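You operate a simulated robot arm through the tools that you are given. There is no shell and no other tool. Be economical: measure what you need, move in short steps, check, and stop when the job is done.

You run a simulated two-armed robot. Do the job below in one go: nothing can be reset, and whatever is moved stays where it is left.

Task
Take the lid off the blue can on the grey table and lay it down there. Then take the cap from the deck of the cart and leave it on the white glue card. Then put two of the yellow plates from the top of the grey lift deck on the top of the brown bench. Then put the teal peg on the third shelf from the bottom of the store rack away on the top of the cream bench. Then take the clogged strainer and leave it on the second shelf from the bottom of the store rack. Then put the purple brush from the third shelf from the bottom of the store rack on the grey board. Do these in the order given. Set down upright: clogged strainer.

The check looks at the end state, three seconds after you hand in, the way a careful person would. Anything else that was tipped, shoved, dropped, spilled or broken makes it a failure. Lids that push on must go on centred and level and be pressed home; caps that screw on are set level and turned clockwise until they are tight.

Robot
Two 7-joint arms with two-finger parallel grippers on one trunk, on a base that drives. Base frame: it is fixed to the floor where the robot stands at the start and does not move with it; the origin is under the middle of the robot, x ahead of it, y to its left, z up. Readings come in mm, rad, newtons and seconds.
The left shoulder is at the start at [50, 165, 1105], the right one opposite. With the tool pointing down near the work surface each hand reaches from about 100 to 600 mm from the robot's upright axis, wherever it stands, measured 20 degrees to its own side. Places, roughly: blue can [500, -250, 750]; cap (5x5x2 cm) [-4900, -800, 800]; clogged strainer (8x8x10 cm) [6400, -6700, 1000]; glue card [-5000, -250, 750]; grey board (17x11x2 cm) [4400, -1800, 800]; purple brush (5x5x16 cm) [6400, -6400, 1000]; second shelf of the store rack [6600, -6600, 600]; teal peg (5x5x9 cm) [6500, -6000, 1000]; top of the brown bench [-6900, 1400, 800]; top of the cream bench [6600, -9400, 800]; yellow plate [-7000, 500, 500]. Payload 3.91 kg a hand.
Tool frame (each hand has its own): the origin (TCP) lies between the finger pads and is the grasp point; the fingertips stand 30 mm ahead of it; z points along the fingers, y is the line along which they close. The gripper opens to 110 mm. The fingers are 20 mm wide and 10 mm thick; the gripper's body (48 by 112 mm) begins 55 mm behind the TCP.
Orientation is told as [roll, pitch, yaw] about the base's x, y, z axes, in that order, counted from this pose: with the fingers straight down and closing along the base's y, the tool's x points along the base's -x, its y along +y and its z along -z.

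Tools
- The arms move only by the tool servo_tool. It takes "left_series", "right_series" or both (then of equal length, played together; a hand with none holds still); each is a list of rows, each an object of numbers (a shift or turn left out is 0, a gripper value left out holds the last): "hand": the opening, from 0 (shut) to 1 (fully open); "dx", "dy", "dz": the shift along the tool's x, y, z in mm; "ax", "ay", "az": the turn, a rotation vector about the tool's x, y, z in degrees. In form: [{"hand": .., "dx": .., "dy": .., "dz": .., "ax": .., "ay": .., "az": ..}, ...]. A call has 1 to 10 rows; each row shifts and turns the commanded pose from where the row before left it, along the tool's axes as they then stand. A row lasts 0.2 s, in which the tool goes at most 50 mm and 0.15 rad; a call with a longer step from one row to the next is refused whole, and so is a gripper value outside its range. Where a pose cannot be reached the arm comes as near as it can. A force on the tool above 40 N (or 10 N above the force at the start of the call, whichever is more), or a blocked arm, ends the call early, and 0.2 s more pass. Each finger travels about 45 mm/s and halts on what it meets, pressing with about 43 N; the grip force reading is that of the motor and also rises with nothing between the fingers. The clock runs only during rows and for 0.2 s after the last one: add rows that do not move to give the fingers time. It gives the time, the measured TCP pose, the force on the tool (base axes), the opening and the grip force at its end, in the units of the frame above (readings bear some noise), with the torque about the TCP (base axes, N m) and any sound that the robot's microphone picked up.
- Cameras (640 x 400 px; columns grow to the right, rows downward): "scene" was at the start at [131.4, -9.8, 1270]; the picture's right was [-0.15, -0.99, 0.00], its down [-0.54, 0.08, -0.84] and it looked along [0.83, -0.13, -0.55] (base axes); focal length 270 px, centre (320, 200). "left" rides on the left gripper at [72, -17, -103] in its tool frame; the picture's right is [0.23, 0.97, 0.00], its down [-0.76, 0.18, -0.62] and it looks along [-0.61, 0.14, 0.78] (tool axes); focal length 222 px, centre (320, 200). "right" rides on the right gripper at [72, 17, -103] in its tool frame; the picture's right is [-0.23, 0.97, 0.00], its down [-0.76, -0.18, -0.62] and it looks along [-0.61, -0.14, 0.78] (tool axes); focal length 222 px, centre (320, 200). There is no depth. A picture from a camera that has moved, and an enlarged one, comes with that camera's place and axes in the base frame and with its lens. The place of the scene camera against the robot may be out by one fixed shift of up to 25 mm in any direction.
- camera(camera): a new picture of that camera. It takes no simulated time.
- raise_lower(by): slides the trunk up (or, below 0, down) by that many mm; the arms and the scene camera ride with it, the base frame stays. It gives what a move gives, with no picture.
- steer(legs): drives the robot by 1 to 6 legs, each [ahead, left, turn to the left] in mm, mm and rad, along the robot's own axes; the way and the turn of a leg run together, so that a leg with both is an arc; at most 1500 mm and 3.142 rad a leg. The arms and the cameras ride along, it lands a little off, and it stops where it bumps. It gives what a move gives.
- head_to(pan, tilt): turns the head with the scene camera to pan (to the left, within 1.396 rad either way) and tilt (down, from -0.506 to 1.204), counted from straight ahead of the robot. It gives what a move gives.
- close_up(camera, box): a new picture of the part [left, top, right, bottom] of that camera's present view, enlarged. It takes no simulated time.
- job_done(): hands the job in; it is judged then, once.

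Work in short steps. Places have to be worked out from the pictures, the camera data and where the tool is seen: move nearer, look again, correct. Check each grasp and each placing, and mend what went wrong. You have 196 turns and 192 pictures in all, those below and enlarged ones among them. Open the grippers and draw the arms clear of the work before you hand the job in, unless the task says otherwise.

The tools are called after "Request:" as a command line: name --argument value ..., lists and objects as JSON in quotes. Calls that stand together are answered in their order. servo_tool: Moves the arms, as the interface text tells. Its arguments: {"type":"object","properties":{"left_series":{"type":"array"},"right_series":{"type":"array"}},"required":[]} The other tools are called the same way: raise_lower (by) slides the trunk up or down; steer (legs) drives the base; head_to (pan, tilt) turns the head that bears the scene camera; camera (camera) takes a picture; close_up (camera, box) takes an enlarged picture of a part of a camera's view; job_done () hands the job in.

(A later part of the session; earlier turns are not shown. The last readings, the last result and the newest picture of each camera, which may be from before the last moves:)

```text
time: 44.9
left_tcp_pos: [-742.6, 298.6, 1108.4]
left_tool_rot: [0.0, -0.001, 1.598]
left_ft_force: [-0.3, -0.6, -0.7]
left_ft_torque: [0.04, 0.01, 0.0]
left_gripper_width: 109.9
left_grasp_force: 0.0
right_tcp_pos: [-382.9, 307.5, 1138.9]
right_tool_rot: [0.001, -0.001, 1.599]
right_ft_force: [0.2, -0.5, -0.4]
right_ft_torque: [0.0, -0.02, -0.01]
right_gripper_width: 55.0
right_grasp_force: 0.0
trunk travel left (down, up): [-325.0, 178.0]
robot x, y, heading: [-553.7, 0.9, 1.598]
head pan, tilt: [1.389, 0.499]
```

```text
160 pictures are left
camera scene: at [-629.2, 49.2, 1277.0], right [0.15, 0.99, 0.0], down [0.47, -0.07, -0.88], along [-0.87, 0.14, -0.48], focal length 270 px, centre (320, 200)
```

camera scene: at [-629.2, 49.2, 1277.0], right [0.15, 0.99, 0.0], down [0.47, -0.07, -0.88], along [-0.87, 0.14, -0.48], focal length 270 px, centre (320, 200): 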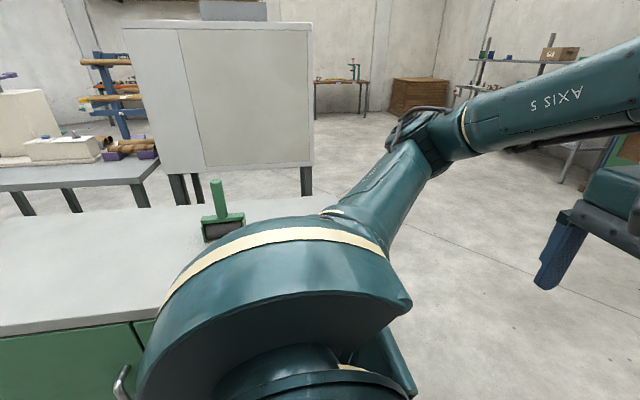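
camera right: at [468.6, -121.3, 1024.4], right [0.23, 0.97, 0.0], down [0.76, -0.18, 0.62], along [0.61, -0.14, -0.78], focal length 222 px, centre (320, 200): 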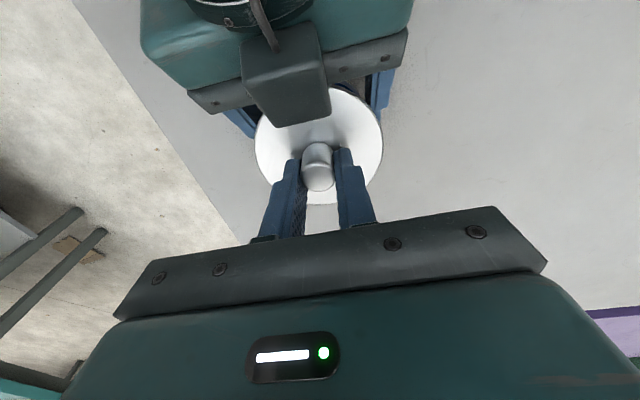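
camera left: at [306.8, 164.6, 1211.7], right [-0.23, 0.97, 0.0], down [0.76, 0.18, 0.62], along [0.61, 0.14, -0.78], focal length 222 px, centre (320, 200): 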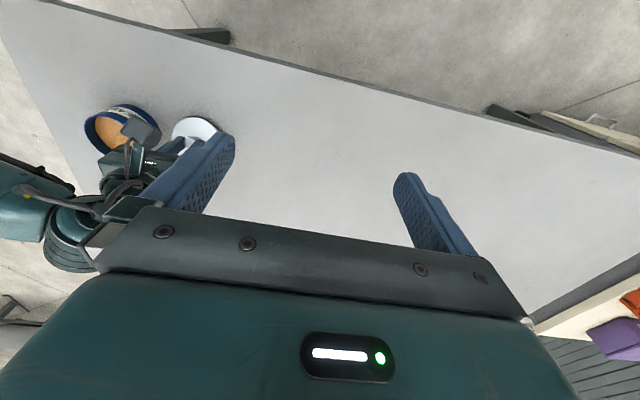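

A green cabinet stands at about x -1050 to -1490, y below 250. I go around on the +y side: ahead 1000, then turn to face -x.

Request:
steer --legs '[[1000, 0, 0], [0, 0, 1.54]]'

Request:
head_to --pan 0.3 --tilt 0.3

Request:
camera --camera "scene"

```text
time: 53.8
left_tcp_pos: [-887.9, 816.7, 1109.1]
left_tool_rot: [0.0, 0.001, -3.136]
left_ft_force: [0.6, 0.6, -0.2]
left_ft_torque: [-0.03, -0.02, 0.04]
left_gripper_width: 109.9
left_grasp_force: 0.0
right_tcp_pos: [-887.5, 1176.4, 1138.7]
right_tool_rot: [0.0, -0.001, -3.138]
right_ft_force: [-0.2, 0.4, -0.8]
right_ft_torque: [0.04, -0.01, -0.01]
right_gripper_width: 55.1
right_grasp_force: 0.0
trunk travel left (down, up): [-325.0, 178.0]
robot x, y, heading: [-587.0, 997.7, -3.139]
head pan, tilt: [1.389, 0.499]
```

```text
time: 55.2
left_tcp_pos: [-887.9, 817.1, 1109.2]
left_tool_rot: [0.0, 0.0, -3.135]
left_ft_force: [-0.9, 1.1, -0.5]
left_ft_torque: [0.0, 0.02, 0.0]
left_gripper_width: 109.9
left_grasp_force: 0.1
right_tcp_pos: [-886.2, 1176.7, 1138.3]
right_tool_rot: [-0.001, -0.001, -3.136]
right_ft_force: [0.0, 0.0, 0.9]
right_ft_torque: [0.0, 0.02, 0.02]
right_gripper_width: 55.2
right_grasp_force: 0.1
trunk travel left (down, up): [-325.0, 178.0]
robot x, y, heading: [-587.5, 1002.4, -3.138]
head pan, tilt: [0.3, 0.3]
```

```text
159 pictures are left
camera scene: at [-690.5, 975.1, 1295.4], right [-0.3, 0.95, 0.0], down [0.28, 0.09, -0.96], along [-0.91, -0.29, -0.3], focal length 270 px, centre (320, 200)
```

scene: 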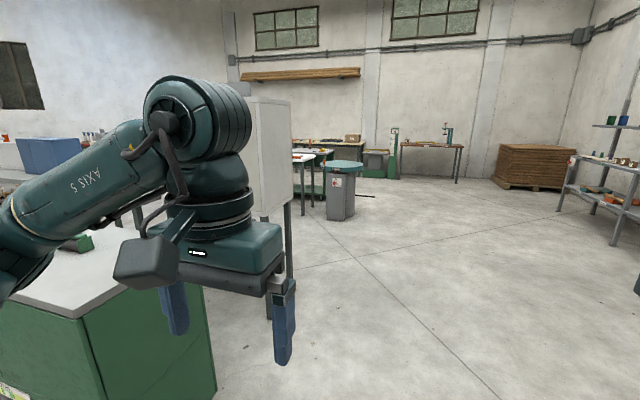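

The way along -x at y=1000 looks clear. I drive 2200 mm and look left.

Request:
steer --legs '[[1100, 0, 0], [1100, 0, 0]]'

Request:
head_to --pan 0.5 --tilt 0.3

Request:
camera --camera "scene"

```text
time: 66.0
left_tcp_pos: [-3095.3, 819.9, 1108.8]
left_tool_rot: [-0.001, -0.002, 3.136]
left_ft_force: [-0.4, -0.4, 0.2]
left_ft_torque: [0.02, 0.0, -0.04]
left_gripper_width: 109.9
left_grasp_force: 0.0
right_tcp_pos: [-3090.8, 1178.6, 1138.7]
right_tool_rot: [0.002, -0.001, 3.136]
right_ft_force: [0.2, -0.4, 0.0]
right_ft_torque: [-0.01, -0.01, 0.03]
right_gripper_width: 55.0
right_grasp_force: 0.0
trunk travel left (down, up): [-325.0, 178.0]
robot x, y, heading: [-2792.5, 998.5, 3.141]
head pan, tilt: [0.3, 0.3]
```

```text
time: 66.8
left_tcp_pos: [-3093.6, 819.4, 1108.2]
left_tool_rot: [-0.001, 0.0, 3.136]
left_ft_force: [-0.3, 0.3, 0.2]
left_ft_torque: [0.04, 0.04, 0.02]
left_gripper_width: 109.9
left_grasp_force: 0.1
right_tcp_pos: [-3091.2, 1178.7, 1139.3]
right_tool_rot: [0.0, 0.0, 3.136]
right_ft_force: [-0.2, -0.8, 0.1]
right_ft_torque: [0.0, -0.03, -0.01]
right_gripper_width: 54.9
right_grasp_force: 0.1
trunk travel left (down, up): [-325.0, 178.0]
robot x, y, heading: [-2793.3, 997.0, 3.135]
head pan, tilt: [0.499, 0.3]
```

```text
158 pictures are left
camera scene: at [-2888.8, 959.2, 1295.4], right [-0.47, 0.88, 0.0], down [0.26, 0.14, -0.96], along [-0.84, -0.45, -0.3], focal length 270 px, centre (320, 200)
```

scene: 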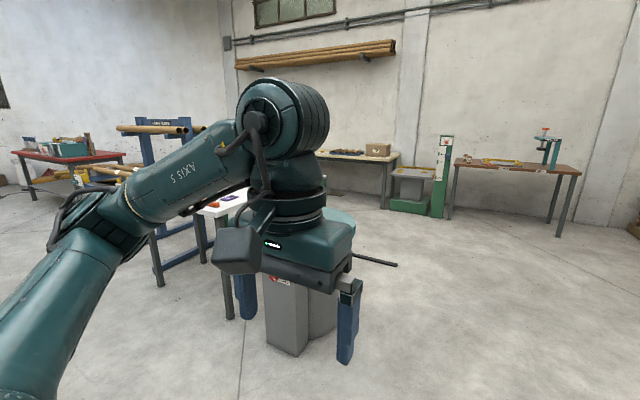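

The left arm hides the area. I drive on 1500 mm and look left.

Request:
steer --legs '[[1500, 0, 0]]'

Request:
head_to --pan 1.39 --tilt 0.3

Request:
camera --camera "scene"

Request:
head_to --pan 0.6 --tilt 0.3

Request:
camera --camera "scene"

```text
time: 74.2
left_tcp_pos: [-4584.7, 810.5, 1109.3]
left_tool_rot: [0.0, 0.001, -3.13]
left_ft_force: [0.0, -0.2, -0.6]
left_ft_torque: [-0.03, 0.01, 0.0]
left_gripper_width: 110.2
left_grasp_force: 0.2
right_tcp_pos: [-4587.0, 1168.5, 1138.9]
right_tool_rot: [0.0, 0.001, -3.131]
right_ft_force: [0.4, 0.3, 0.1]
right_ft_torque: [-0.01, 0.01, 0.0]
right_gripper_width: 54.9
right_grasp_force: 0.0
trunk travel left (down, up): [-325.0, 178.0]
robot x, y, heading: [-4285.7, 992.5, -3.129]
head pan, tilt: [0.499, 0.3]
```

```text
time: 75.4
left_tcp_pos: [-4586.1, 811.0, 1109.5]
left_tool_rot: [-0.001, -0.001, -3.129]
left_ft_force: [-0.3, 0.0, 0.1]
left_ft_torque: [0.05, -0.03, -0.01]
left_gripper_width: 109.9
left_grasp_force: 0.2
right_tcp_pos: [-4588.2, 1169.0, 1139.4]
right_tool_rot: [0.001, 0.0, -3.132]
right_ft_force: [0.3, 0.4, 0.4]
right_ft_torque: [0.0, 0.03, -0.02]
right_gripper_width: 55.0
right_grasp_force: 0.0
trunk travel left (down, up): [-325.0, 178.0]
robot x, y, heading: [-4289.0, 997.3, -3.129]
head pan, tilt: [1.389, 0.3]
```

```text
157 pictures are left
camera scene: at [-4316.6, 907.0, 1295.4], right [-0.99, 0.17, 0.0], down [0.05, 0.29, -0.96], along [-0.16, -0.94, -0.3], focal length 270 px, centre (320, 200)
```

scene: 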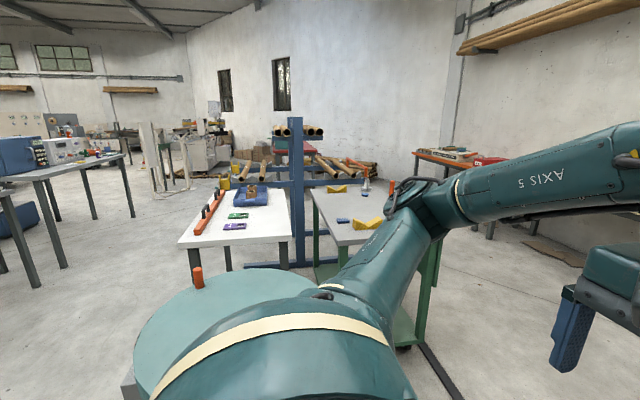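

```text
time: 76.5
left_tcp_pos: [-4586.5, 810.9, 1108.9]
left_tool_rot: [0.0, -0.001, -3.129]
left_ft_force: [-0.6, 0.0, 0.8]
left_ft_torque: [0.03, 0.0, 0.02]
left_gripper_width: 110.2
left_grasp_force: 0.0
right_tcp_pos: [-4586.8, 1170.2, 1139.0]
right_tool_rot: [0.001, 0.001, -3.131]
right_ft_force: [-0.1, -0.6, 0.8]
right_ft_torque: [-0.02, 0.02, 0.01]
right_gripper_width: 55.0
right_grasp_force: 0.0
trunk travel left (down, up): [-325.0, 178.0]
robot x, y, heading: [-4282.5, 993.8, -3.134]
head pan, tilt: [0.6, 0.3]
```

```text
156 pictures are left
camera scene: at [-4377.1, 945.3, 1295.4], right [-0.57, 0.82, 0.0], down [0.24, 0.17, -0.96], along [-0.78, -0.55, -0.3], focal length 270 px, centre (320, 200)
```

scene: 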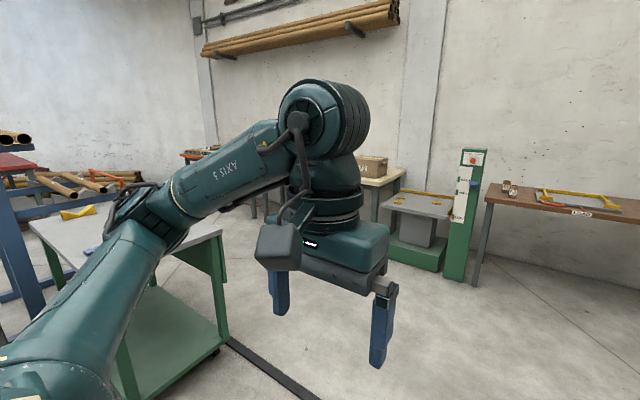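

The round teal-topped stand is close, and beyond it the cart, with its deck around x -4700 to -5030 and y below -60. I drive to x≈-5650, where the floor is open on the cart's far side, and look.

Request:
steer --legs '[[1365, 0, 0]]'

Request:
steer --legs '[[0, 0, 1.57]]'

Request:
head_to --pan 0.2 --tilt 0.4

Request:
camera --camera "scene"

```text
time: 83.3
left_tcp_pos: [-5937.0, 782.0, 1108.1]
left_tool_rot: [0.0, 0.0, -3.117]
left_ft_force: [-0.5, 0.1, -0.5]
left_ft_torque: [0.0, 0.0, 0.03]
left_gripper_width: 110.2
left_grasp_force: 0.0
right_tcp_pos: [-5945.6, 1142.6, 1138.0]
right_tool_rot: [0.001, 0.001, -3.118]
right_ft_force: [-0.8, 0.4, 0.2]
right_ft_torque: [0.0, -0.02, 0.02]
right_gripper_width: 55.1
right_grasp_force: 0.0
trunk travel left (down, up): [-325.0, 178.0]
robot x, y, heading: [-5639.9, 970.8, -3.119]
head pan, tilt: [0.6, 0.3]
```

```text
time: 87.5
left_tcp_pos: [-5448.9, 676.9, 1109.8]
left_tool_rot: [-0.001, 0.001, -1.529]
left_ft_force: [-0.4, 0.3, -0.3]
left_ft_torque: [0.01, -0.02, 0.01]
left_gripper_width: 110.0
left_grasp_force: 0.0
right_tcp_pos: [-5806.1, 663.7, 1139.4]
right_tool_rot: [0.0, 0.0, -1.531]
right_ft_force: [-0.9, -0.1, 0.4]
right_ft_torque: [-0.01, 0.02, -0.02]
right_gripper_width: 55.0
right_grasp_force: 0.1
trunk travel left (down, up): [-325.0, 178.0]
robot x, y, heading: [-5641.0, 970.0, -1.532]
head pan, tilt: [0.6, 0.3]
```

```text
time: 88.4
left_tcp_pos: [-5446.7, 676.0, 1109.6]
left_tool_rot: [0.0, 0.001, -1.53]
left_ft_force: [1.1, 0.2, -0.2]
left_ft_torque: [0.02, 0.0, 0.01]
left_gripper_width: 110.0
left_grasp_force: 0.0
right_tcp_pos: [-5806.2, 663.9, 1139.1]
right_tool_rot: [-0.001, 0.001, -1.533]
right_ft_force: [-0.4, 0.0, 0.8]
right_ft_torque: [-0.01, 0.0, 0.0]
right_gripper_width: 55.2
right_grasp_force: 0.1
trunk travel left (down, up): [-325.0, 178.0]
robot x, y, heading: [-5642.1, 970.7, -1.533]
head pan, tilt: [0.201, 0.4]
```

```text
155 pictures are left
camera scene: at [-5602.9, 856.0, 1286.1], right [-0.97, -0.24, 0.0], down [-0.09, 0.38, -0.92], along [0.22, -0.89, -0.39], focal length 270 px, centre (320, 200)
```

scene: 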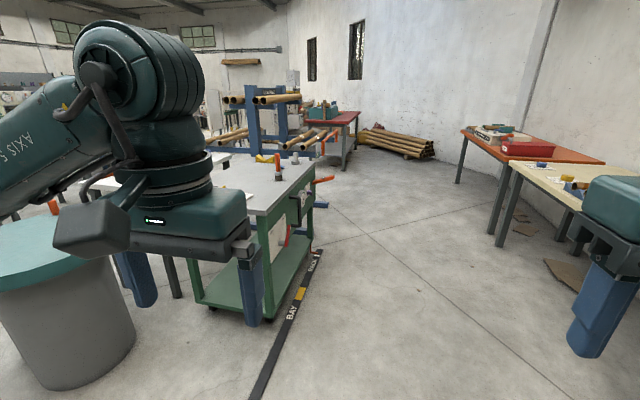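

The black strip is floor tape. The aisle beside the cart is open, so I drive along it 1650 mm and turn to face the cart (+x).

Request:
steer --legs '[[1300, 0, 0], [350, 0, 0], [0, 0, 1.533]]'

Request:
head_to --pan 0.0 --tilt 0.5

Request:
camera --camera "scene"

```text
time: 100.5
left_tcp_pos: [-5260.5, -461.9, 1109.0]
left_tool_rot: [0.001, 0.0, 0.04]
left_ft_force: [0.8, 0.2, -0.6]
left_ft_torque: [-0.03, 0.01, 0.02]
left_gripper_width: 109.9
left_grasp_force: 0.0
right_tcp_pos: [-5247.5, -823.3, 1138.9]
right_tool_rot: [0.0, -0.001, 0.038]
right_ft_force: [0.8, -0.1, 0.6]
right_ft_torque: [-0.01, -0.02, 0.02]
right_gripper_width: 55.0
right_grasp_force: 0.1
trunk travel left (down, up): [-325.0, 178.0]
robot x, y, heading: [-5554.0, -656.5, 0.04]
head pan, tilt: [0.201, 0.4]
```

```text
time: 101.2
left_tcp_pos: [-5259.4, -464.3, 1108.8]
left_tool_rot: [0.0, 0.0, 0.039]
left_ft_force: [-0.3, -0.3, -0.4]
left_ft_torque: [-0.01, 0.03, -0.01]
left_gripper_width: 110.0
left_grasp_force: 0.0
right_tcp_pos: [-5247.4, -822.9, 1138.2]
right_tool_rot: [0.001, 0.0, 0.038]
right_ft_force: [-0.1, -0.5, 0.0]
right_ft_torque: [-0.01, -0.01, 0.0]
right_gripper_width: 55.1
right_grasp_force: 0.0
trunk travel left (down, up): [-325.0, 178.0]
robot x, y, heading: [-5554.8, -658.0, 0.033]
head pan, tilt: [0.0, 0.499]
```

```text
154 pictures are left
camera scene: at [-5420.7, -647.8, 1277.0], right [0.04, -1.0, 0.0], down [-0.48, -0.02, -0.88], along [0.88, 0.03, -0.48], focal length 270 px, centre (320, 200)
```

scene: 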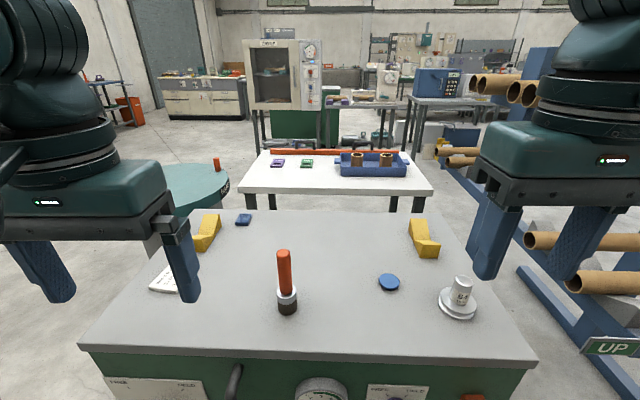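

The blue disc at about [-4936, -799] is the cap; the white card lies at about [-4950, -260]. Close-ups of both.

Request:
close_up --camera "scene" --box '[350, 240, 500, 340]'

Request:
close_up --camera "scene" --box '[120, 200, 270, 300]'

Request:
camera --camera "right"

Request:
camera --camera "left"

```text
4.00 times, centred on (425, 290) of scene
camera zoom: at [-5420.7, -647.8, 1277.0], right [0.04, -1.0, 0.0], down [-0.48, -0.02, -0.88], along [0.88, 0.03, -0.48], focal length 1082 px, centre (-100, -160)
```

zoom: 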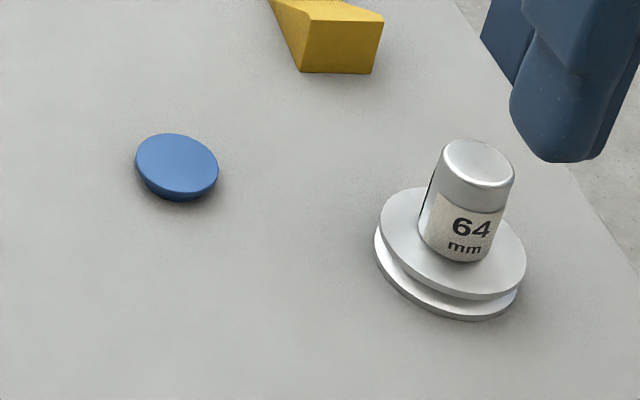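

```text
4.00 times, centred on (195, 250) of scene
camera zoom: at [-5420.7, -647.8, 1277.0], right [0.04, -1.0, 0.0], down [-0.48, -0.02, -0.88], along [0.88, 0.03, -0.48], focal length 1082 px, centre (820, 0)
```

zoom: 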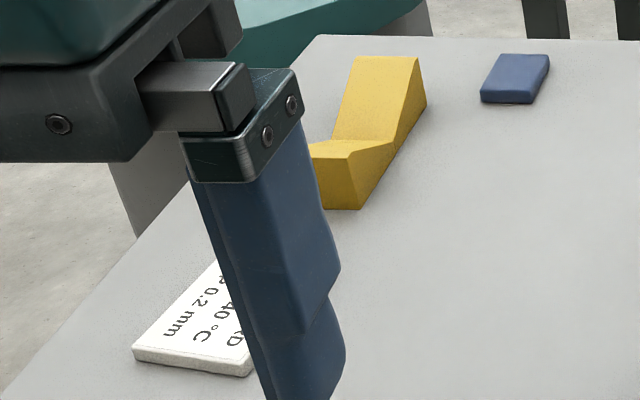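

```text
151 pictures are left
camera right: at [-5319.5, -809.9, 1241.3], right [0.19, 0.98, 0.0], down [0.77, -0.15, 0.62], along [0.61, -0.12, -0.78], focal length 222 px, centre (320, 200)
```

right: 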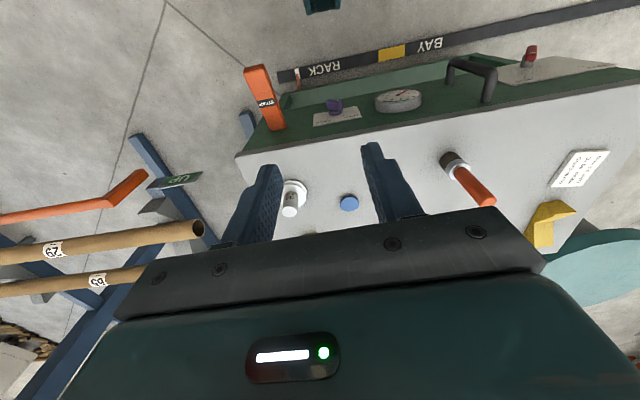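

```text
150 pictures are left
camera left: at [-5331.7, -483.8, 1210.7], right [-0.27, 0.96, 0.0], down [0.75, 0.21, 0.62], along [0.6, 0.16, -0.78], focal length 222 px, centre (320, 200)
```

left: 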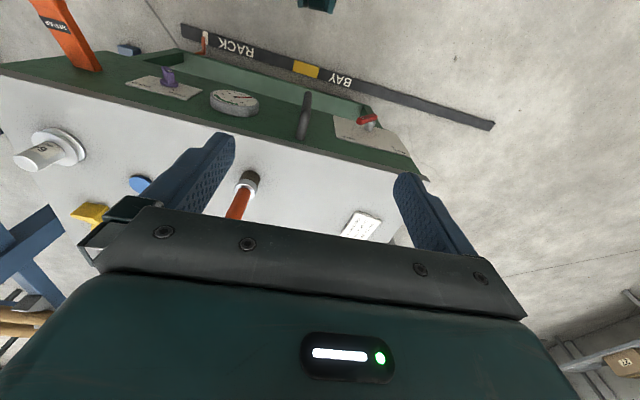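

An orange lever sticks out of the cart's face near y -930, so I shift left 110 mm, then look straight down to see my base's clearance.

Request:
steer --legs '[[0, 110, -0.03]]'

Request:
head_to --pan 0.0 --tilt 1.2

Request:
camera --camera "scene"

```text
time: 102.8
left_tcp_pos: [-5256.1, -362.3, 1108.7]
left_tool_rot: [0.0, -0.001, 0.009]
left_ft_force: [0.3, 0.0, 0.4]
left_ft_torque: [0.01, 0.01, 0.01]
left_gripper_width: 109.7
left_grasp_force: 0.0
right_tcp_pos: [-5255.1, -721.4, 1139.1]
right_tool_rot: [-0.001, 0.0, 0.01]
right_ft_force: [0.2, 0.2, 0.3]
right_ft_torque: [-0.01, 0.04, -0.01]
right_gripper_width: 55.0
right_grasp_force: 0.1
trunk travel left (down, up): [-325.0, 178.0]
robot x, y, heading: [-5560.7, -548.6, 0.011]
head pan, tilt: [0.0, 0.499]
```

```text
time: 103.9
left_tcp_pos: [-5257.3, -363.9, 1108.7]
left_tool_rot: [0.001, 0.0, 0.01]
left_ft_force: [-1.1, 0.8, 0.8]
left_ft_torque: [0.01, 0.02, -0.01]
left_gripper_width: 110.2
left_grasp_force: 0.1
right_tcp_pos: [-5255.4, -722.4, 1138.0]
right_tool_rot: [0.001, 0.0, 0.012]
right_ft_force: [0.4, 0.0, 0.3]
right_ft_torque: [0.01, 0.03, 0.0]
right_gripper_width: 55.0
right_grasp_force: 0.0
trunk travel left (down, up): [-325.0, 178.0]
robot x, y, heading: [-5560.9, -546.0, 0.013]
head pan, tilt: [0.0, 1.201]
```

```text
149 pictures are left
camera scene: at [-5458.3, -542.3, 1223.3], right [0.01, -1.0, 0.0], down [-0.93, -0.01, -0.36], along [0.36, 0.0, -0.93], focal length 270 px, centre (320, 200)
```

scene: 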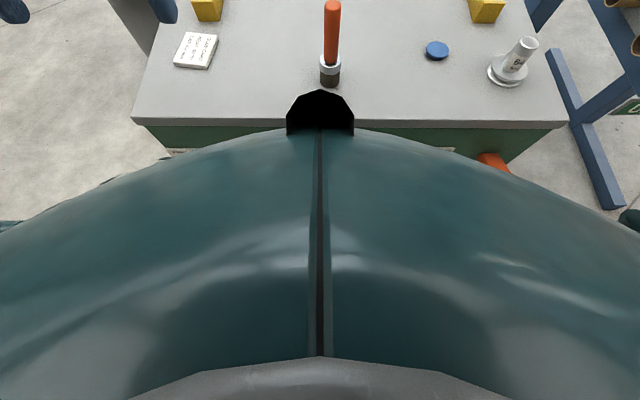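

The cap is at about [-4942, -794] and the card centre at about [-4940, -266]. I move ahead 90 mm, then look with the right hand nearer the cap.

Request:
steer --legs '[[90, 0, 0]]'

Request:
servo_tool --right_series '[{"dx": -30, "dy": -10, "dz": 20, "hand": 0.8}, {"dx": -30, "dy": -10, "dz": 20}, {"dx": -30, "dy": -10, "dz": 20}, {"dx": -30, "dy": -10, "dz": 20}, {"dx": -30, "dy": -10, "dz": 20}, {"dx": -30, "dy": -10, "dz": 20}, {"dx": -15, "dy": -10, "dz": 20}]'

Request:
camera --camera "right"

Request:
head_to --pan 0 --tilt 0.6

Request:
camera --camera "scene"

```text
time: 105.0
left_tcp_pos: [-5166.2, -361.1, 1108.7]
left_tool_rot: [0.0, 0.0, 0.013]
left_ft_force: [0.3, 0.6, 0.5]
left_ft_torque: [-0.02, 0.04, -0.01]
left_gripper_width: 110.2
left_grasp_force: 0.0
right_tcp_pos: [-5164.0, -720.5, 1138.8]
right_tool_rot: [0.0, 0.0, 0.011]
right_ft_force: [-0.2, 0.6, -0.3]
right_ft_torque: [0.01, -0.03, -0.01]
right_gripper_width: 54.7
right_grasp_force: 0.1
trunk travel left (down, up): [-325.0, 178.0]
robot x, y, heading: [-5467.3, -547.9, 0.014]
head pan, tilt: [0.0, 1.201]
```

```text
time: 106.6
left_tcp_pos: [-5166.7, -359.8, 1109.7]
left_tool_rot: [-0.001, -0.001, 0.013]
left_ft_force: [0.7, -0.2, -0.4]
left_ft_torque: [0.03, -0.01, -0.01]
left_gripper_width: 110.2
left_grasp_force: 0.1
right_tcp_pos: [-4968.9, -788.0, 999.6]
right_tool_rot: [-0.001, 0.0, 0.01]
right_ft_force: [0.4, 0.5, 0.1]
right_ft_torque: [-0.02, 0.01, 0.02]
right_gripper_width: 88.1
right_grasp_force: 0.1
trunk travel left (down, up): [-325.0, 178.0]
robot x, y, heading: [-5465.7, -544.9, 0.007]
head pan, tilt: [0.0, 1.201]
```

```text
148 pictures are left
camera right: at [-5040.1, -773.7, 1101.9], right [0.22, 0.98, 0.0], down [0.76, -0.17, 0.62], along [0.61, -0.13, -0.78], focal length 222 px, centre (320, 200)
```

right: 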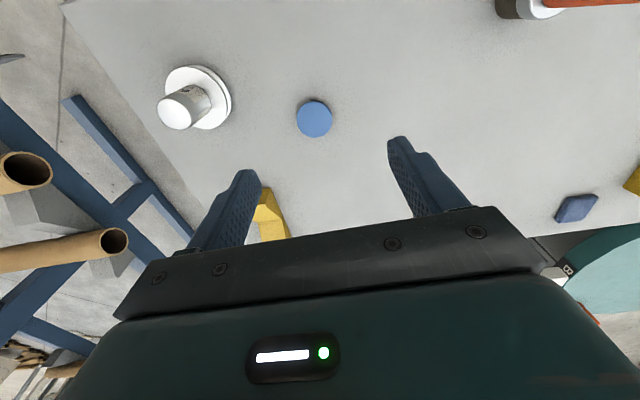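

```text
time: 107.6
left_tcp_pos: [-5166.4, -361.9, 1110.8]
left_tool_rot: [-0.001, 0.0, 0.013]
left_ft_force: [-1.2, 1.0, 0.2]
left_ft_torque: [0.01, -0.03, 0.02]
left_gripper_width: 110.1
left_grasp_force: 0.1
right_tcp_pos: [-4969.8, -788.0, 999.5]
right_tool_rot: [0.0, 0.0, 0.009]
right_ft_force: [0.1, -1.1, -0.5]
right_ft_torque: [-0.01, 0.0, 0.02]
right_gripper_width: 88.2
right_grasp_force: 0.2
trunk travel left (down, up): [-325.0, 178.0]
robot x, y, heading: [-5464.9, -545.9, 0.013]
head pan, tilt: [0.0, 0.6]
```

```text
147 pictures are left
camera scene: at [-5335.0, -540.9, 1267.8], right [0.01, -1.0, 0.0], down [-0.57, -0.01, -0.82], along [0.82, 0.01, -0.57], focal length 270 px, centre (320, 200)
```

scene: 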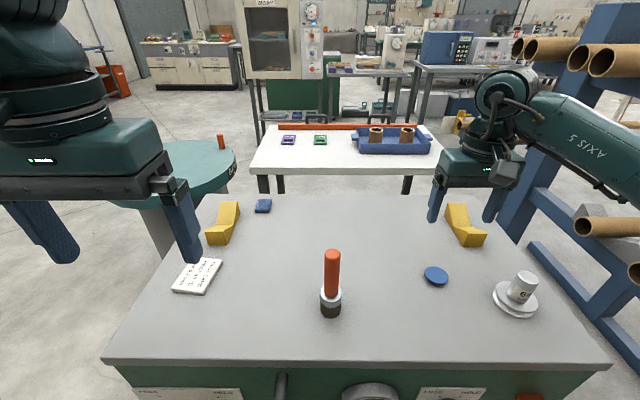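

The cap top is about [-4938, -803, 785]. I move over it and down, then check.

Request:
servo_tool --right_series '[{"dx": -10, "dy": -5, "dz": 40}, {"dx": -10, "dy": -5, "dz": 40}, {"dx": -10, "dy": -5, "dz": 40}, {}]'

Request:
camera --camera "right"

Request:
close_up --camera "scene" --box '[370, 220, 530, 320]'

```text
time: 108.6
left_tcp_pos: [-5166.8, -360.5, 1110.3]
left_tool_rot: [-0.001, 0.0, 0.013]
left_ft_force: [-0.2, 0.2, -0.9]
left_ft_torque: [0.01, -0.02, -0.02]
left_gripper_width: 109.8
left_grasp_force: 0.0
right_tcp_pos: [-4936.7, -802.8, 879.5]
right_tool_rot: [0.0, 0.001, 0.012]
right_ft_force: [0.6, 1.0, -0.8]
right_ft_torque: [0.0, 0.01, 0.0]
right_gripper_width: 87.8
right_grasp_force: 0.0
trunk travel left (down, up): [-325.0, 178.0]
robot x, y, heading: [-5467.4, -548.2, 0.01]
head pan, tilt: [0.0, 0.6]
```

```text
146 pictures are left
camera right: at [-5007.9, -788.2, 981.4], right [0.22, 0.98, 0.0], down [0.76, -0.17, 0.62], along [0.61, -0.13, -0.78], focal length 222 px, centre (320, 200)
```

right: 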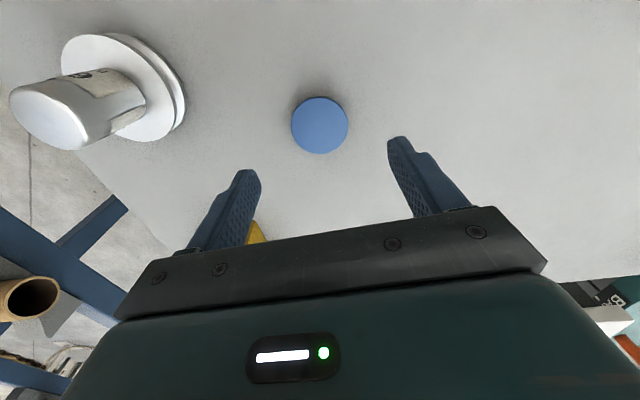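

```text
4.00 times, centred on (450, 270) of scene
camera zoom: at [-5335.0, -540.9, 1267.9], right [0.01, -1.0, 0.0], down [-0.56, -0.01, -0.83], along [0.83, 0.01, -0.56], focal length 1082 px, centre (-200, -80)
```

zoom: 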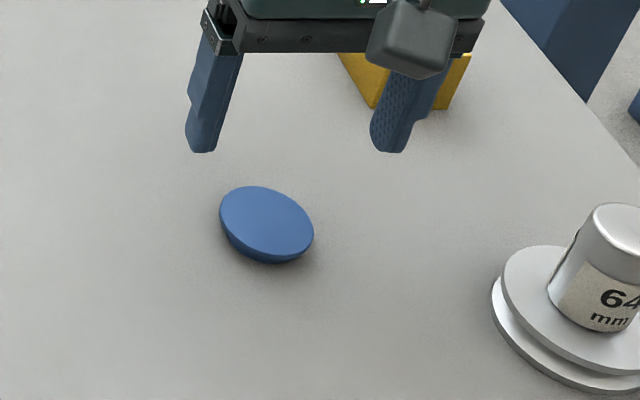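

Lined up well. I go down 66 mm to bring the tips beside the cap top.

Request:
servo_tool --right_series '[{"dx": 2, "dz": 33}, {"dz": 33}, {}]'

Request:
camera --camera "right"

Request:
close_up --camera "scene" --box '[370, 220, 530, 320]'

```text
time: 109.4
left_tcp_pos: [-5166.0, -360.9, 1110.2]
left_tool_rot: [0.001, 0.0, 0.013]
left_ft_force: [1.1, -0.2, -0.5]
left_ft_torque: [-0.04, 0.01, -0.03]
left_gripper_width: 110.1
left_grasp_force: 0.1
right_tcp_pos: [-4940.1, -801.7, 812.1]
right_tool_rot: [-0.001, 0.0, 0.011]
right_ft_force: [-0.8, 0.1, 0.4]
right_ft_torque: [0.01, -0.02, -0.01]
right_gripper_width: 88.0
right_grasp_force: 0.0
trunk travel left (down, up): [-325.0, 178.0]
robot x, y, heading: [-5464.1, -545.7, 0.012]
head pan, tilt: [0.0, 0.6]
```

```text
144 pictures are left
camera right: at [-5011.5, -787.0, 915.8], right [0.22, 0.98, 0.0], down [0.76, -0.17, 0.62], along [0.61, -0.13, -0.78], focal length 222 px, centre (320, 200)
```

right: 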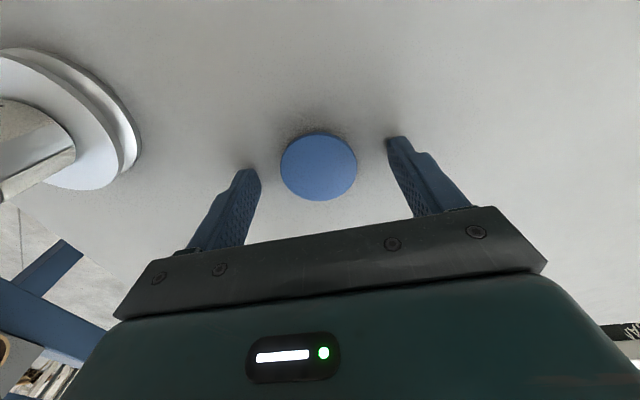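

```text
4.00 times, centred on (450, 270) of scene
camera zoom: at [-5335.0, -540.9, 1267.9], right [0.01, -1.0, 0.0], down [-0.56, -0.01, -0.83], along [0.83, 0.01, -0.56], focal length 1082 px, centre (-200, -80)
```

zoom: 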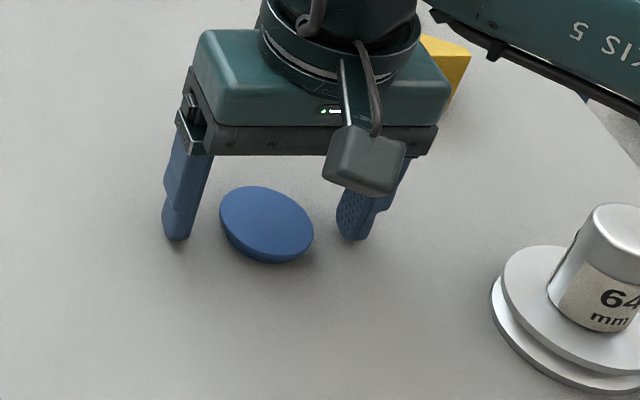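

The cap top is at z≈789, centred under the tool. I go down 8 mm and close.

Request:
servo_tool --right_series '[{"dz": 4}, {"dz": 4}, {"hand": 0}, {}, {}, {}]'

Request:
camera --camera "right"

```text
time: 110.5
left_tcp_pos: [-5166.6, -361.1, 1109.0]
left_tool_rot: [-0.003, -0.003, 0.01]
left_ft_force: [0.3, 0.0, 0.4]
left_ft_torque: [-0.01, 0.0, 0.0]
left_gripper_width: 110.2
left_grasp_force: 0.1
right_tcp_pos: [-4938.4, -801.5, 809.5]
right_tool_rot: [0.002, -0.01, 0.01]
right_ft_force: [-2.6, -0.7, 11.0]
right_ft_torque: [-0.29, 0.26, -0.05]
right_gripper_width: 47.1
right_grasp_force: 23.0
trunk travel left (down, up): [-325.0, 178.0]
robot x, y, heading: [-5467.3, -543.1, 0.012]
head pan, tilt: [0.0, 0.6]
stopped in row 5 (right hand): the force on the tool passed its limit at 62 N (the readings are from after the stop); the commanded pose is now the measured one
```

```text
142 pictures are left
camera right: at [-5010.9, -787.2, 911.7], right [0.22, 0.98, 0.0], down [0.76, -0.17, 0.63], along [0.62, -0.14, -0.78], focal length 222 px, centre (320, 200)
```

right: 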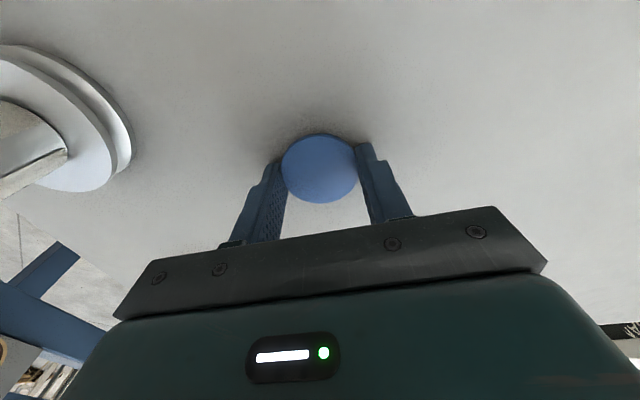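

The tips met the deck (z≈778) while closing on the cap at 47 mm. I settle the grip, then lift.

Request:
servo_tool --right_series '[{"dz": -2, "hand": 0}, {}, {}, {"dz": -10}, {"dz": -20}, {"dz": -20}]'

Request:
camera --camera "right"

Request:
close_up --camera "scene" --box '[370, 220, 530, 320]'

```text
time: 111.9
left_tcp_pos: [-5165.9, -362.3, 1109.0]
left_tool_rot: [0.001, -0.002, 0.011]
left_ft_force: [0.4, 0.4, 0.7]
left_ft_torque: [0.01, 0.03, -0.02]
left_gripper_width: 110.0
left_grasp_force: 0.1
right_tcp_pos: [-4938.3, -803.4, 860.6]
right_tool_rot: [-0.001, -0.007, 0.008]
right_ft_force: [0.3, -0.4, 0.1]
right_ft_torque: [-0.01, 0.02, -0.02]
right_gripper_width: 45.4
right_grasp_force: 43.1
trunk travel left (down, up): [-325.0, 178.0]
robot x, y, heading: [-5469.1, -549.0, 0.008]
head pan, tilt: [0.0, 0.6]
```

```text
141 pictures are left
camera right: at [-5011.4, -788.6, 962.4], right [0.22, 0.98, 0.0], down [0.76, -0.17, 0.63], along [0.61, -0.14, -0.78], focal length 222 px, centre (320, 200)
```

right: 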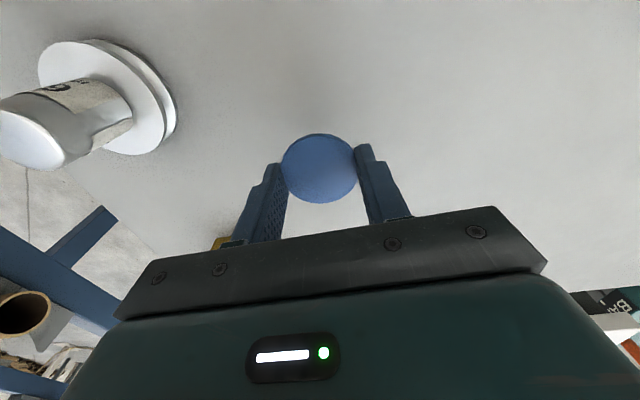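

```text
4.00 times, centred on (450, 270) of scene
camera zoom: at [-5335.0, -540.9, 1267.9], right [0.01, -1.0, 0.0], down [-0.56, -0.01, -0.83], along [0.83, 0.01, -0.56], focal length 1082 px, centre (-200, -80)
```

zoom: 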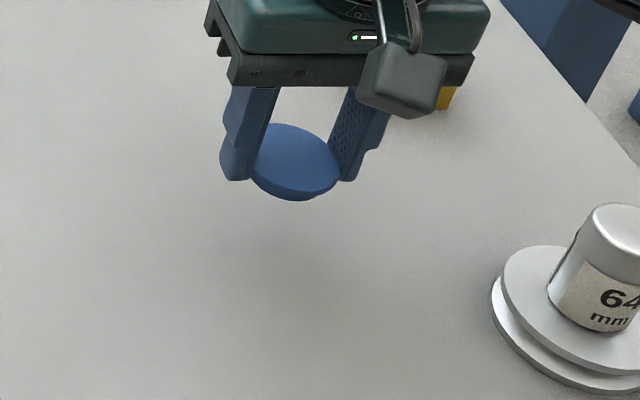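

The cap is held level at the fingertips. I lift high, back off, and sidestep left 400 mm toward the card.

Request:
servo_tool --right_series '[{"dz": -45}, {"dz": -45}, {"dz": -45}, {"dz": -40}, {"dx": 40}, {"dx": 40}, {"dx": 40}]'

Request:
steer --legs '[[-80, 0, 0], [0, 400, 0], [80, 0, 0]]'

Request:
camera --camera "scene"

Request:
camera --camera "right"

```text
time: 113.5
left_tcp_pos: [-5167.1, -362.1, 1108.4]
left_tool_rot: [0.0, -0.002, 0.01]
left_ft_force: [0.5, 0.5, 0.1]
left_ft_torque: [-0.05, -0.01, 0.01]
left_gripper_width: 109.8
left_grasp_force: 0.2
right_tcp_pos: [-5058.8, -804.1, 1034.3]
right_tool_rot: [0.004, -0.007, 0.008]
right_ft_force: [0.1, -0.3, 0.3]
right_ft_torque: [0.0, 0.02, -0.01]
right_gripper_width: 45.5
right_grasp_force: 43.4
trunk travel left (down, up): [-325.0, 178.0]
robot x, y, heading: [-5468.4, -547.1, 0.013]
head pan, tilt: [0.0, 0.6]
```

```text
time: 118.9
left_tcp_pos: [-5170.4, 38.9, 1109.2]
left_tool_rot: [0.0, -0.001, 0.01]
left_ft_force: [0.4, -1.0, -0.4]
left_ft_torque: [-0.01, 0.01, -0.02]
left_gripper_width: 110.0
left_grasp_force: 0.0
right_tcp_pos: [-5061.6, -403.7, 1033.0]
right_tool_rot: [0.002, -0.005, 0.009]
right_ft_force: [-0.5, -0.1, -1.0]
right_ft_torque: [0.01, 0.01, 0.01]
right_gripper_width: 45.2
right_grasp_force: 43.2
trunk travel left (down, up): [-325.0, 178.0]
robot x, y, heading: [-5468.0, -145.1, 0.014]
head pan, tilt: [0.0, 0.6]
```

```text
139 pictures are left
camera scene: at [-5337.8, -141.6, 1267.8], right [0.01, -1.0, 0.0], down [-0.57, -0.01, -0.82], along [0.82, 0.01, -0.57], focal length 270 px, centre (320, 200)
```

scene: 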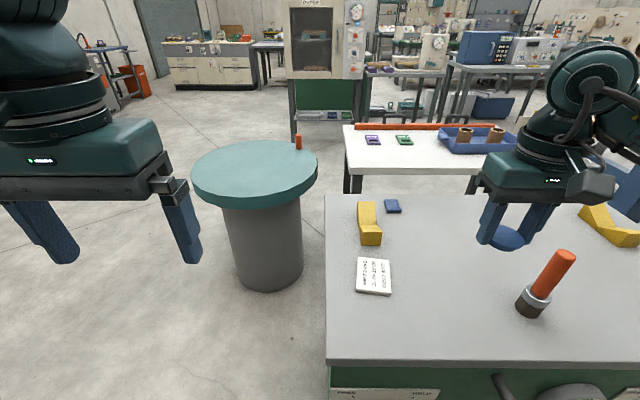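

```text
138 pictures are left
camera right: at [-5133.0, -389.7, 1135.6], right [0.22, 0.98, 0.0], down [0.76, -0.17, 0.63], along [0.61, -0.14, -0.78], focal length 222 px, centre (320, 200)
```

right: 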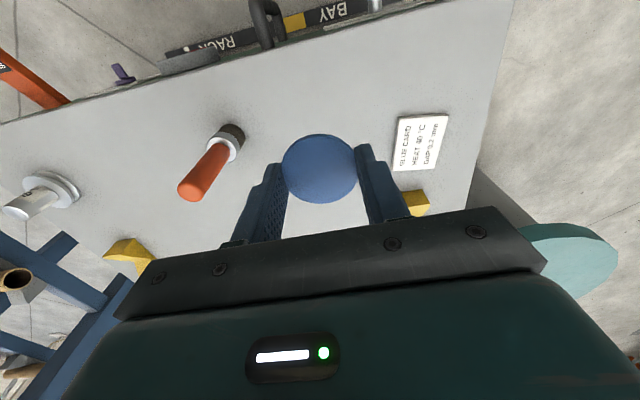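

The card centre is at about [-4941, -260]. I carry the cap over it and go down part way.

Request:
servo_tool --right_series '[{"dx": -30, "dy": 36}, {"dx": -30, "dy": 36}, {"dx": -30, "dy": 36}, {"dx": -30, "dy": 36}, {"dz": 45}, {"dz": 45}, {"dz": 45}, {}]'

Request:
camera --camera "right"

Request:
close_up --camera "scene" --box '[310, 200, 470, 310]'

```text
time: 120.7
left_tcp_pos: [-5170.2, 37.9, 1109.8]
left_tool_rot: [0.001, -0.001, 0.01]
left_ft_force: [1.2, 0.2, 0.6]
left_ft_torque: [0.01, 0.0, -0.02]
left_gripper_width: 109.7
left_grasp_force: 0.1
right_tcp_pos: [-4940.8, -259.8, 897.9]
right_tool_rot: [0.002, -0.007, 0.011]
right_ft_force: [0.0, -0.1, -0.9]
right_ft_torque: [-0.04, 0.01, -0.01]
right_gripper_width: 45.3
right_grasp_force: 42.6
trunk travel left (down, up): [-325.0, 178.0]
robot x, y, heading: [-5472.0, -148.6, 0.013]
head pan, tilt: [0.0, 0.6]
```

```text
137 pictures are left
camera right: at [-5013.1, -245.2, 999.7], right [0.22, 0.98, 0.0], down [0.76, -0.17, 0.63], along [0.61, -0.13, -0.78], focal length 222 px, centre (320, 200)
```

right: 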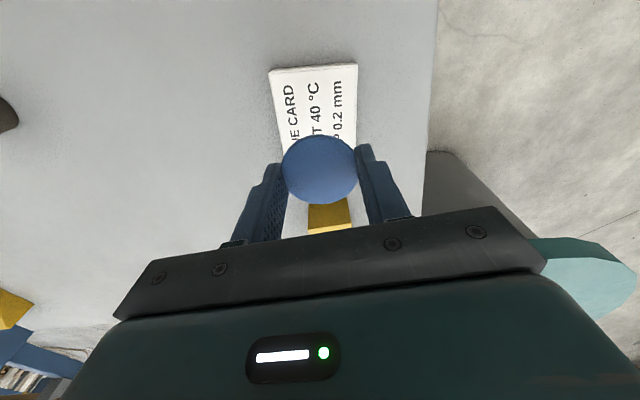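

```text
3.64 times, centred on (390, 255) of scene
camera zoom: at [-5338.7, -141.5, 1267.9], right [0.01, -1.0, 0.0], down [-0.56, -0.01, -0.83], along [0.83, 0.01, -0.56], focal length 983 px, centre (66, 0)
```

zoom: 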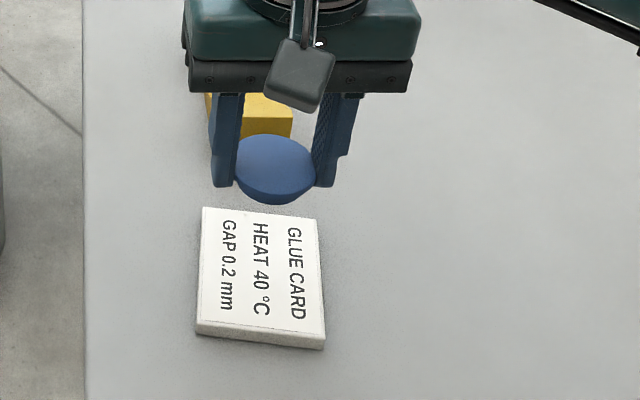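

Lined up over the card. I go down until light contact.

Request:
servo_tool --right_series '[{"dz": 35}, {"dz": 30}, {"dz": 6}, {"dz": 3}]'

Request:
close_up --camera "scene" --box '[310, 200, 470, 310]'

```text
time: 121.7
left_tcp_pos: [-5171.7, 38.1, 1108.7]
left_tool_rot: [0.0, 0.0, 0.012]
left_ft_force: [-0.5, -0.1, -0.6]
left_ft_torque: [0.03, 0.05, -0.03]
left_gripper_width: 110.1
left_grasp_force: 0.0
right_tcp_pos: [-4941.4, -258.5, 825.4]
right_tool_rot: [0.0, -0.007, 0.007]
right_ft_force: [0.2, -0.3, 0.6]
right_ft_torque: [0.0, 0.01, -0.03]
right_gripper_width: 45.5
right_grasp_force: 42.7
trunk travel left (down, up): [-325.0, 178.0]
robot x, y, heading: [-5470.3, -146.1, 0.004]
head pan, tilt: [0.0, 0.6]
```

```text
3.64 times, centred on (390, 255) of scene
camera zoom: at [-5338.6, -141.6, 1267.9], right [0.01, -1.0, 0.0], down [-0.56, -0.01, -0.83], along [0.83, 0.01, -0.56], focal length 983 px, centre (66, 0)
```

zoom: 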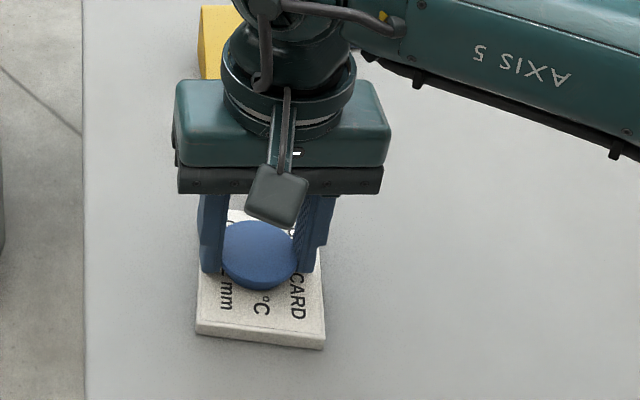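

Still just clear. I lower a few more millimetres to contact.

Request:
servo_tool --right_series '[{"dz": 2}, {"dz": 1.5}, {"dz": 1.5}]'

```text
time: 122.5
left_tcp_pos: [-5171.9, 37.4, 1108.9]
left_tool_rot: [0.001, -0.002, 0.011]
left_ft_force: [0.4, -0.7, -0.5]
left_ft_torque: [0.0, 0.0, 0.0]
left_gripper_width: 109.9
left_grasp_force: 0.1
right_tcp_pos: [-4941.7, -259.8, 821.1]
right_tool_rot: [0.001, -0.009, 0.009]
right_ft_force: [-0.7, -0.7, 5.5]
right_ft_torque: [-0.05, 0.05, -0.03]
right_gripper_width: 45.4
right_grasp_force: 43.4
trunk travel left (down, up): [-325.0, 178.0]
robot x, y, heading: [-5468.9, -144.4, 0.009]
head pan, tilt: [0.0, 0.6]
```

Contact at 5.5 N. I open and rise straight up.

Request:
servo_tool --right_series '[{"hand": 0.2}, {"hand": 0.5}, {"hand": 0.75}, {}, {"dz": -20}, {"dz": -40}, {"dz": -45}, {"dz": -45}]'

Request:
close_up --camera "scene" --box '[310, 200, 470, 310]'

```text
time: 124.3
left_tcp_pos: [-5171.3, 38.2, 1109.1]
left_tool_rot: [-0.001, -0.002, 0.011]
left_ft_force: [-0.7, 0.1, 0.7]
left_ft_torque: [0.01, -0.01, 0.02]
left_gripper_width: 110.2
left_grasp_force: 0.1
right_tcp_pos: [-4943.1, -258.1, 971.7]
right_tool_rot: [0.002, -0.004, 0.009]
right_ft_force: [0.7, 0.3, 0.3]
right_ft_torque: [0.01, 0.03, 0.01]
right_gripper_width: 82.6
right_grasp_force: 0.1
trunk travel left (down, up): [-325.0, 178.0]
robot x, y, heading: [-5470.9, -147.6, 0.011]
head pan, tilt: [0.0, 0.6]
```

```text
3.64 times, centred on (390, 255) of scene
camera zoom: at [-5338.9, -141.4, 1267.9], right [0.01, -1.0, 0.0], down [-0.56, -0.01, -0.83], along [0.83, 0.01, -0.56], focal length 983 px, centre (66, 0)
```

zoom: 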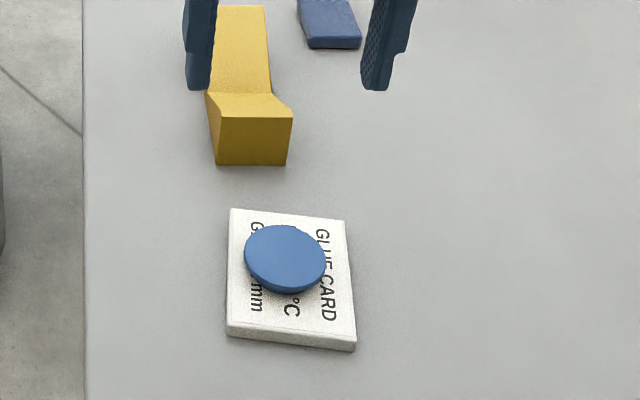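

The cap is on the card, but a fingertip dragged the card about 19 mm toward -y. I will nudge it gently back with one open finger: first go down straddling it.

Request:
servo_tool --right_series '[{"hand": 1, "dy": -12}, {}, {"dz": 45}, {"dz": 45}, {"dz": 45}, {"dz": 20}, {}]'

Request:
close_up --camera "scene" --box '[310, 200, 470, 310]'

Request:
camera --camera "right"

```text
time: 125.9
left_tcp_pos: [-5169.6, 37.3, 1109.5]
left_tool_rot: [-0.001, -0.002, 0.012]
left_ft_force: [-0.7, 0.6, -0.2]
left_ft_torque: [0.02, -0.01, 0.03]
left_gripper_width: 110.0
left_grasp_force: 0.2
right_tcp_pos: [-4942.1, -269.9, 817.0]
right_tool_rot: [0.001, -0.006, 0.008]
right_ft_force: [0.7, -0.1, 0.4]
right_ft_torque: [0.02, 0.02, 0.0]
right_gripper_width: 110.3
right_grasp_force: 0.1
trunk travel left (down, up): [-325.0, 178.0]
robot x, y, heading: [-5467.9, -148.2, 0.01]
head pan, tilt: [0.0, 0.6]
```

```text
3.64 times, centred on (390, 255) of scene
camera zoom: at [-5338.7, -141.6, 1267.9], right [0.01, -1.0, 0.0], down [-0.56, -0.01, -0.83], along [0.83, 0.01, -0.56], focal length 983 px, centre (66, 0)
```

zoom: 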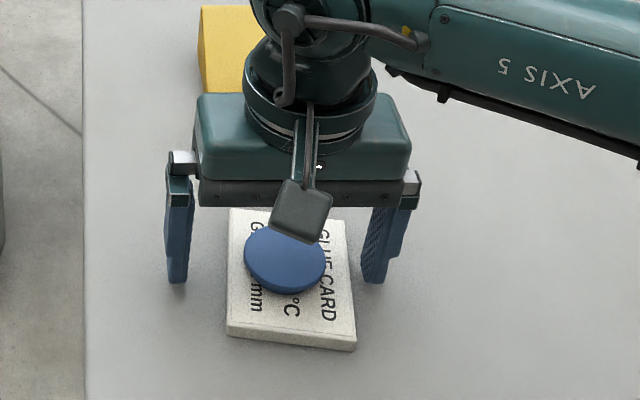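

```text
132 pictures are left
camera right: at [-5014.3, -256.4, 918.2], right [0.22, 0.98, 0.0], down [0.76, -0.17, 0.63], along [0.61, -0.14, -0.78], focal length 222 px, centre (320, 200)
```

right: 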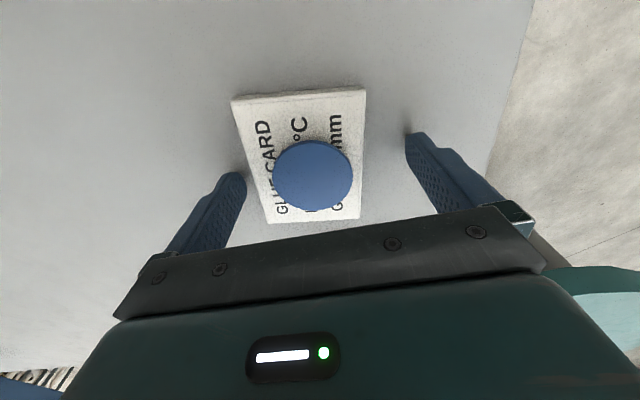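

The finger is about 8 mm from the card's edge. I go down 5 mm and push +y slowly by 26 mm.

Request:
servo_tool --right_series '[{"dz": 3}, {"dz": 2}, {"dy": 6}, {"dy": 4}, {"dy": 4}, {"dy": 4}, {"dy": 4}, {"dy": 4}, {}]'

Request:
close_up --camera "scene" --box '[310, 200, 470, 310]'

```text
time: 127.9
left_tcp_pos: [-5170.7, 37.8, 1109.0]
left_tool_rot: [0.0, -0.002, 0.009]
left_ft_force: [-0.1, -0.5, -0.6]
left_ft_torque: [-0.02, 0.01, -0.01]
left_gripper_width: 110.0
left_grasp_force: 0.2
right_tcp_pos: [-4941.7, -245.3, 811.6]
right_tool_rot: [0.002, -0.008, 0.008]
right_ft_force: [0.2, 0.1, 0.1]
right_ft_torque: [-0.02, 0.02, -0.01]
right_gripper_width: 110.0
right_grasp_force: 0.1
trunk travel left (down, up): [-325.0, 178.0]
robot x, y, heading: [-5469.9, -144.7, 0.009]
head pan, tilt: [0.0, 0.6]
```

```text
3.64 times, centred on (390, 255) of scene
camera zoom: at [-5338.7, -141.6, 1267.9], right [0.01, -1.0, 0.0], down [-0.56, -0.01, -0.83], along [0.83, 0.01, -0.56], focal length 983 px, centre (66, 0)
```

zoom: 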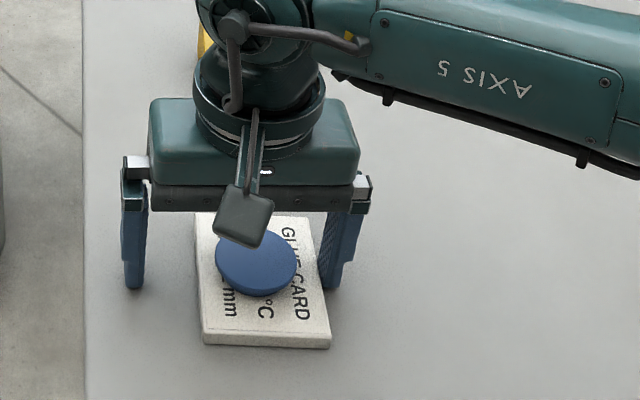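

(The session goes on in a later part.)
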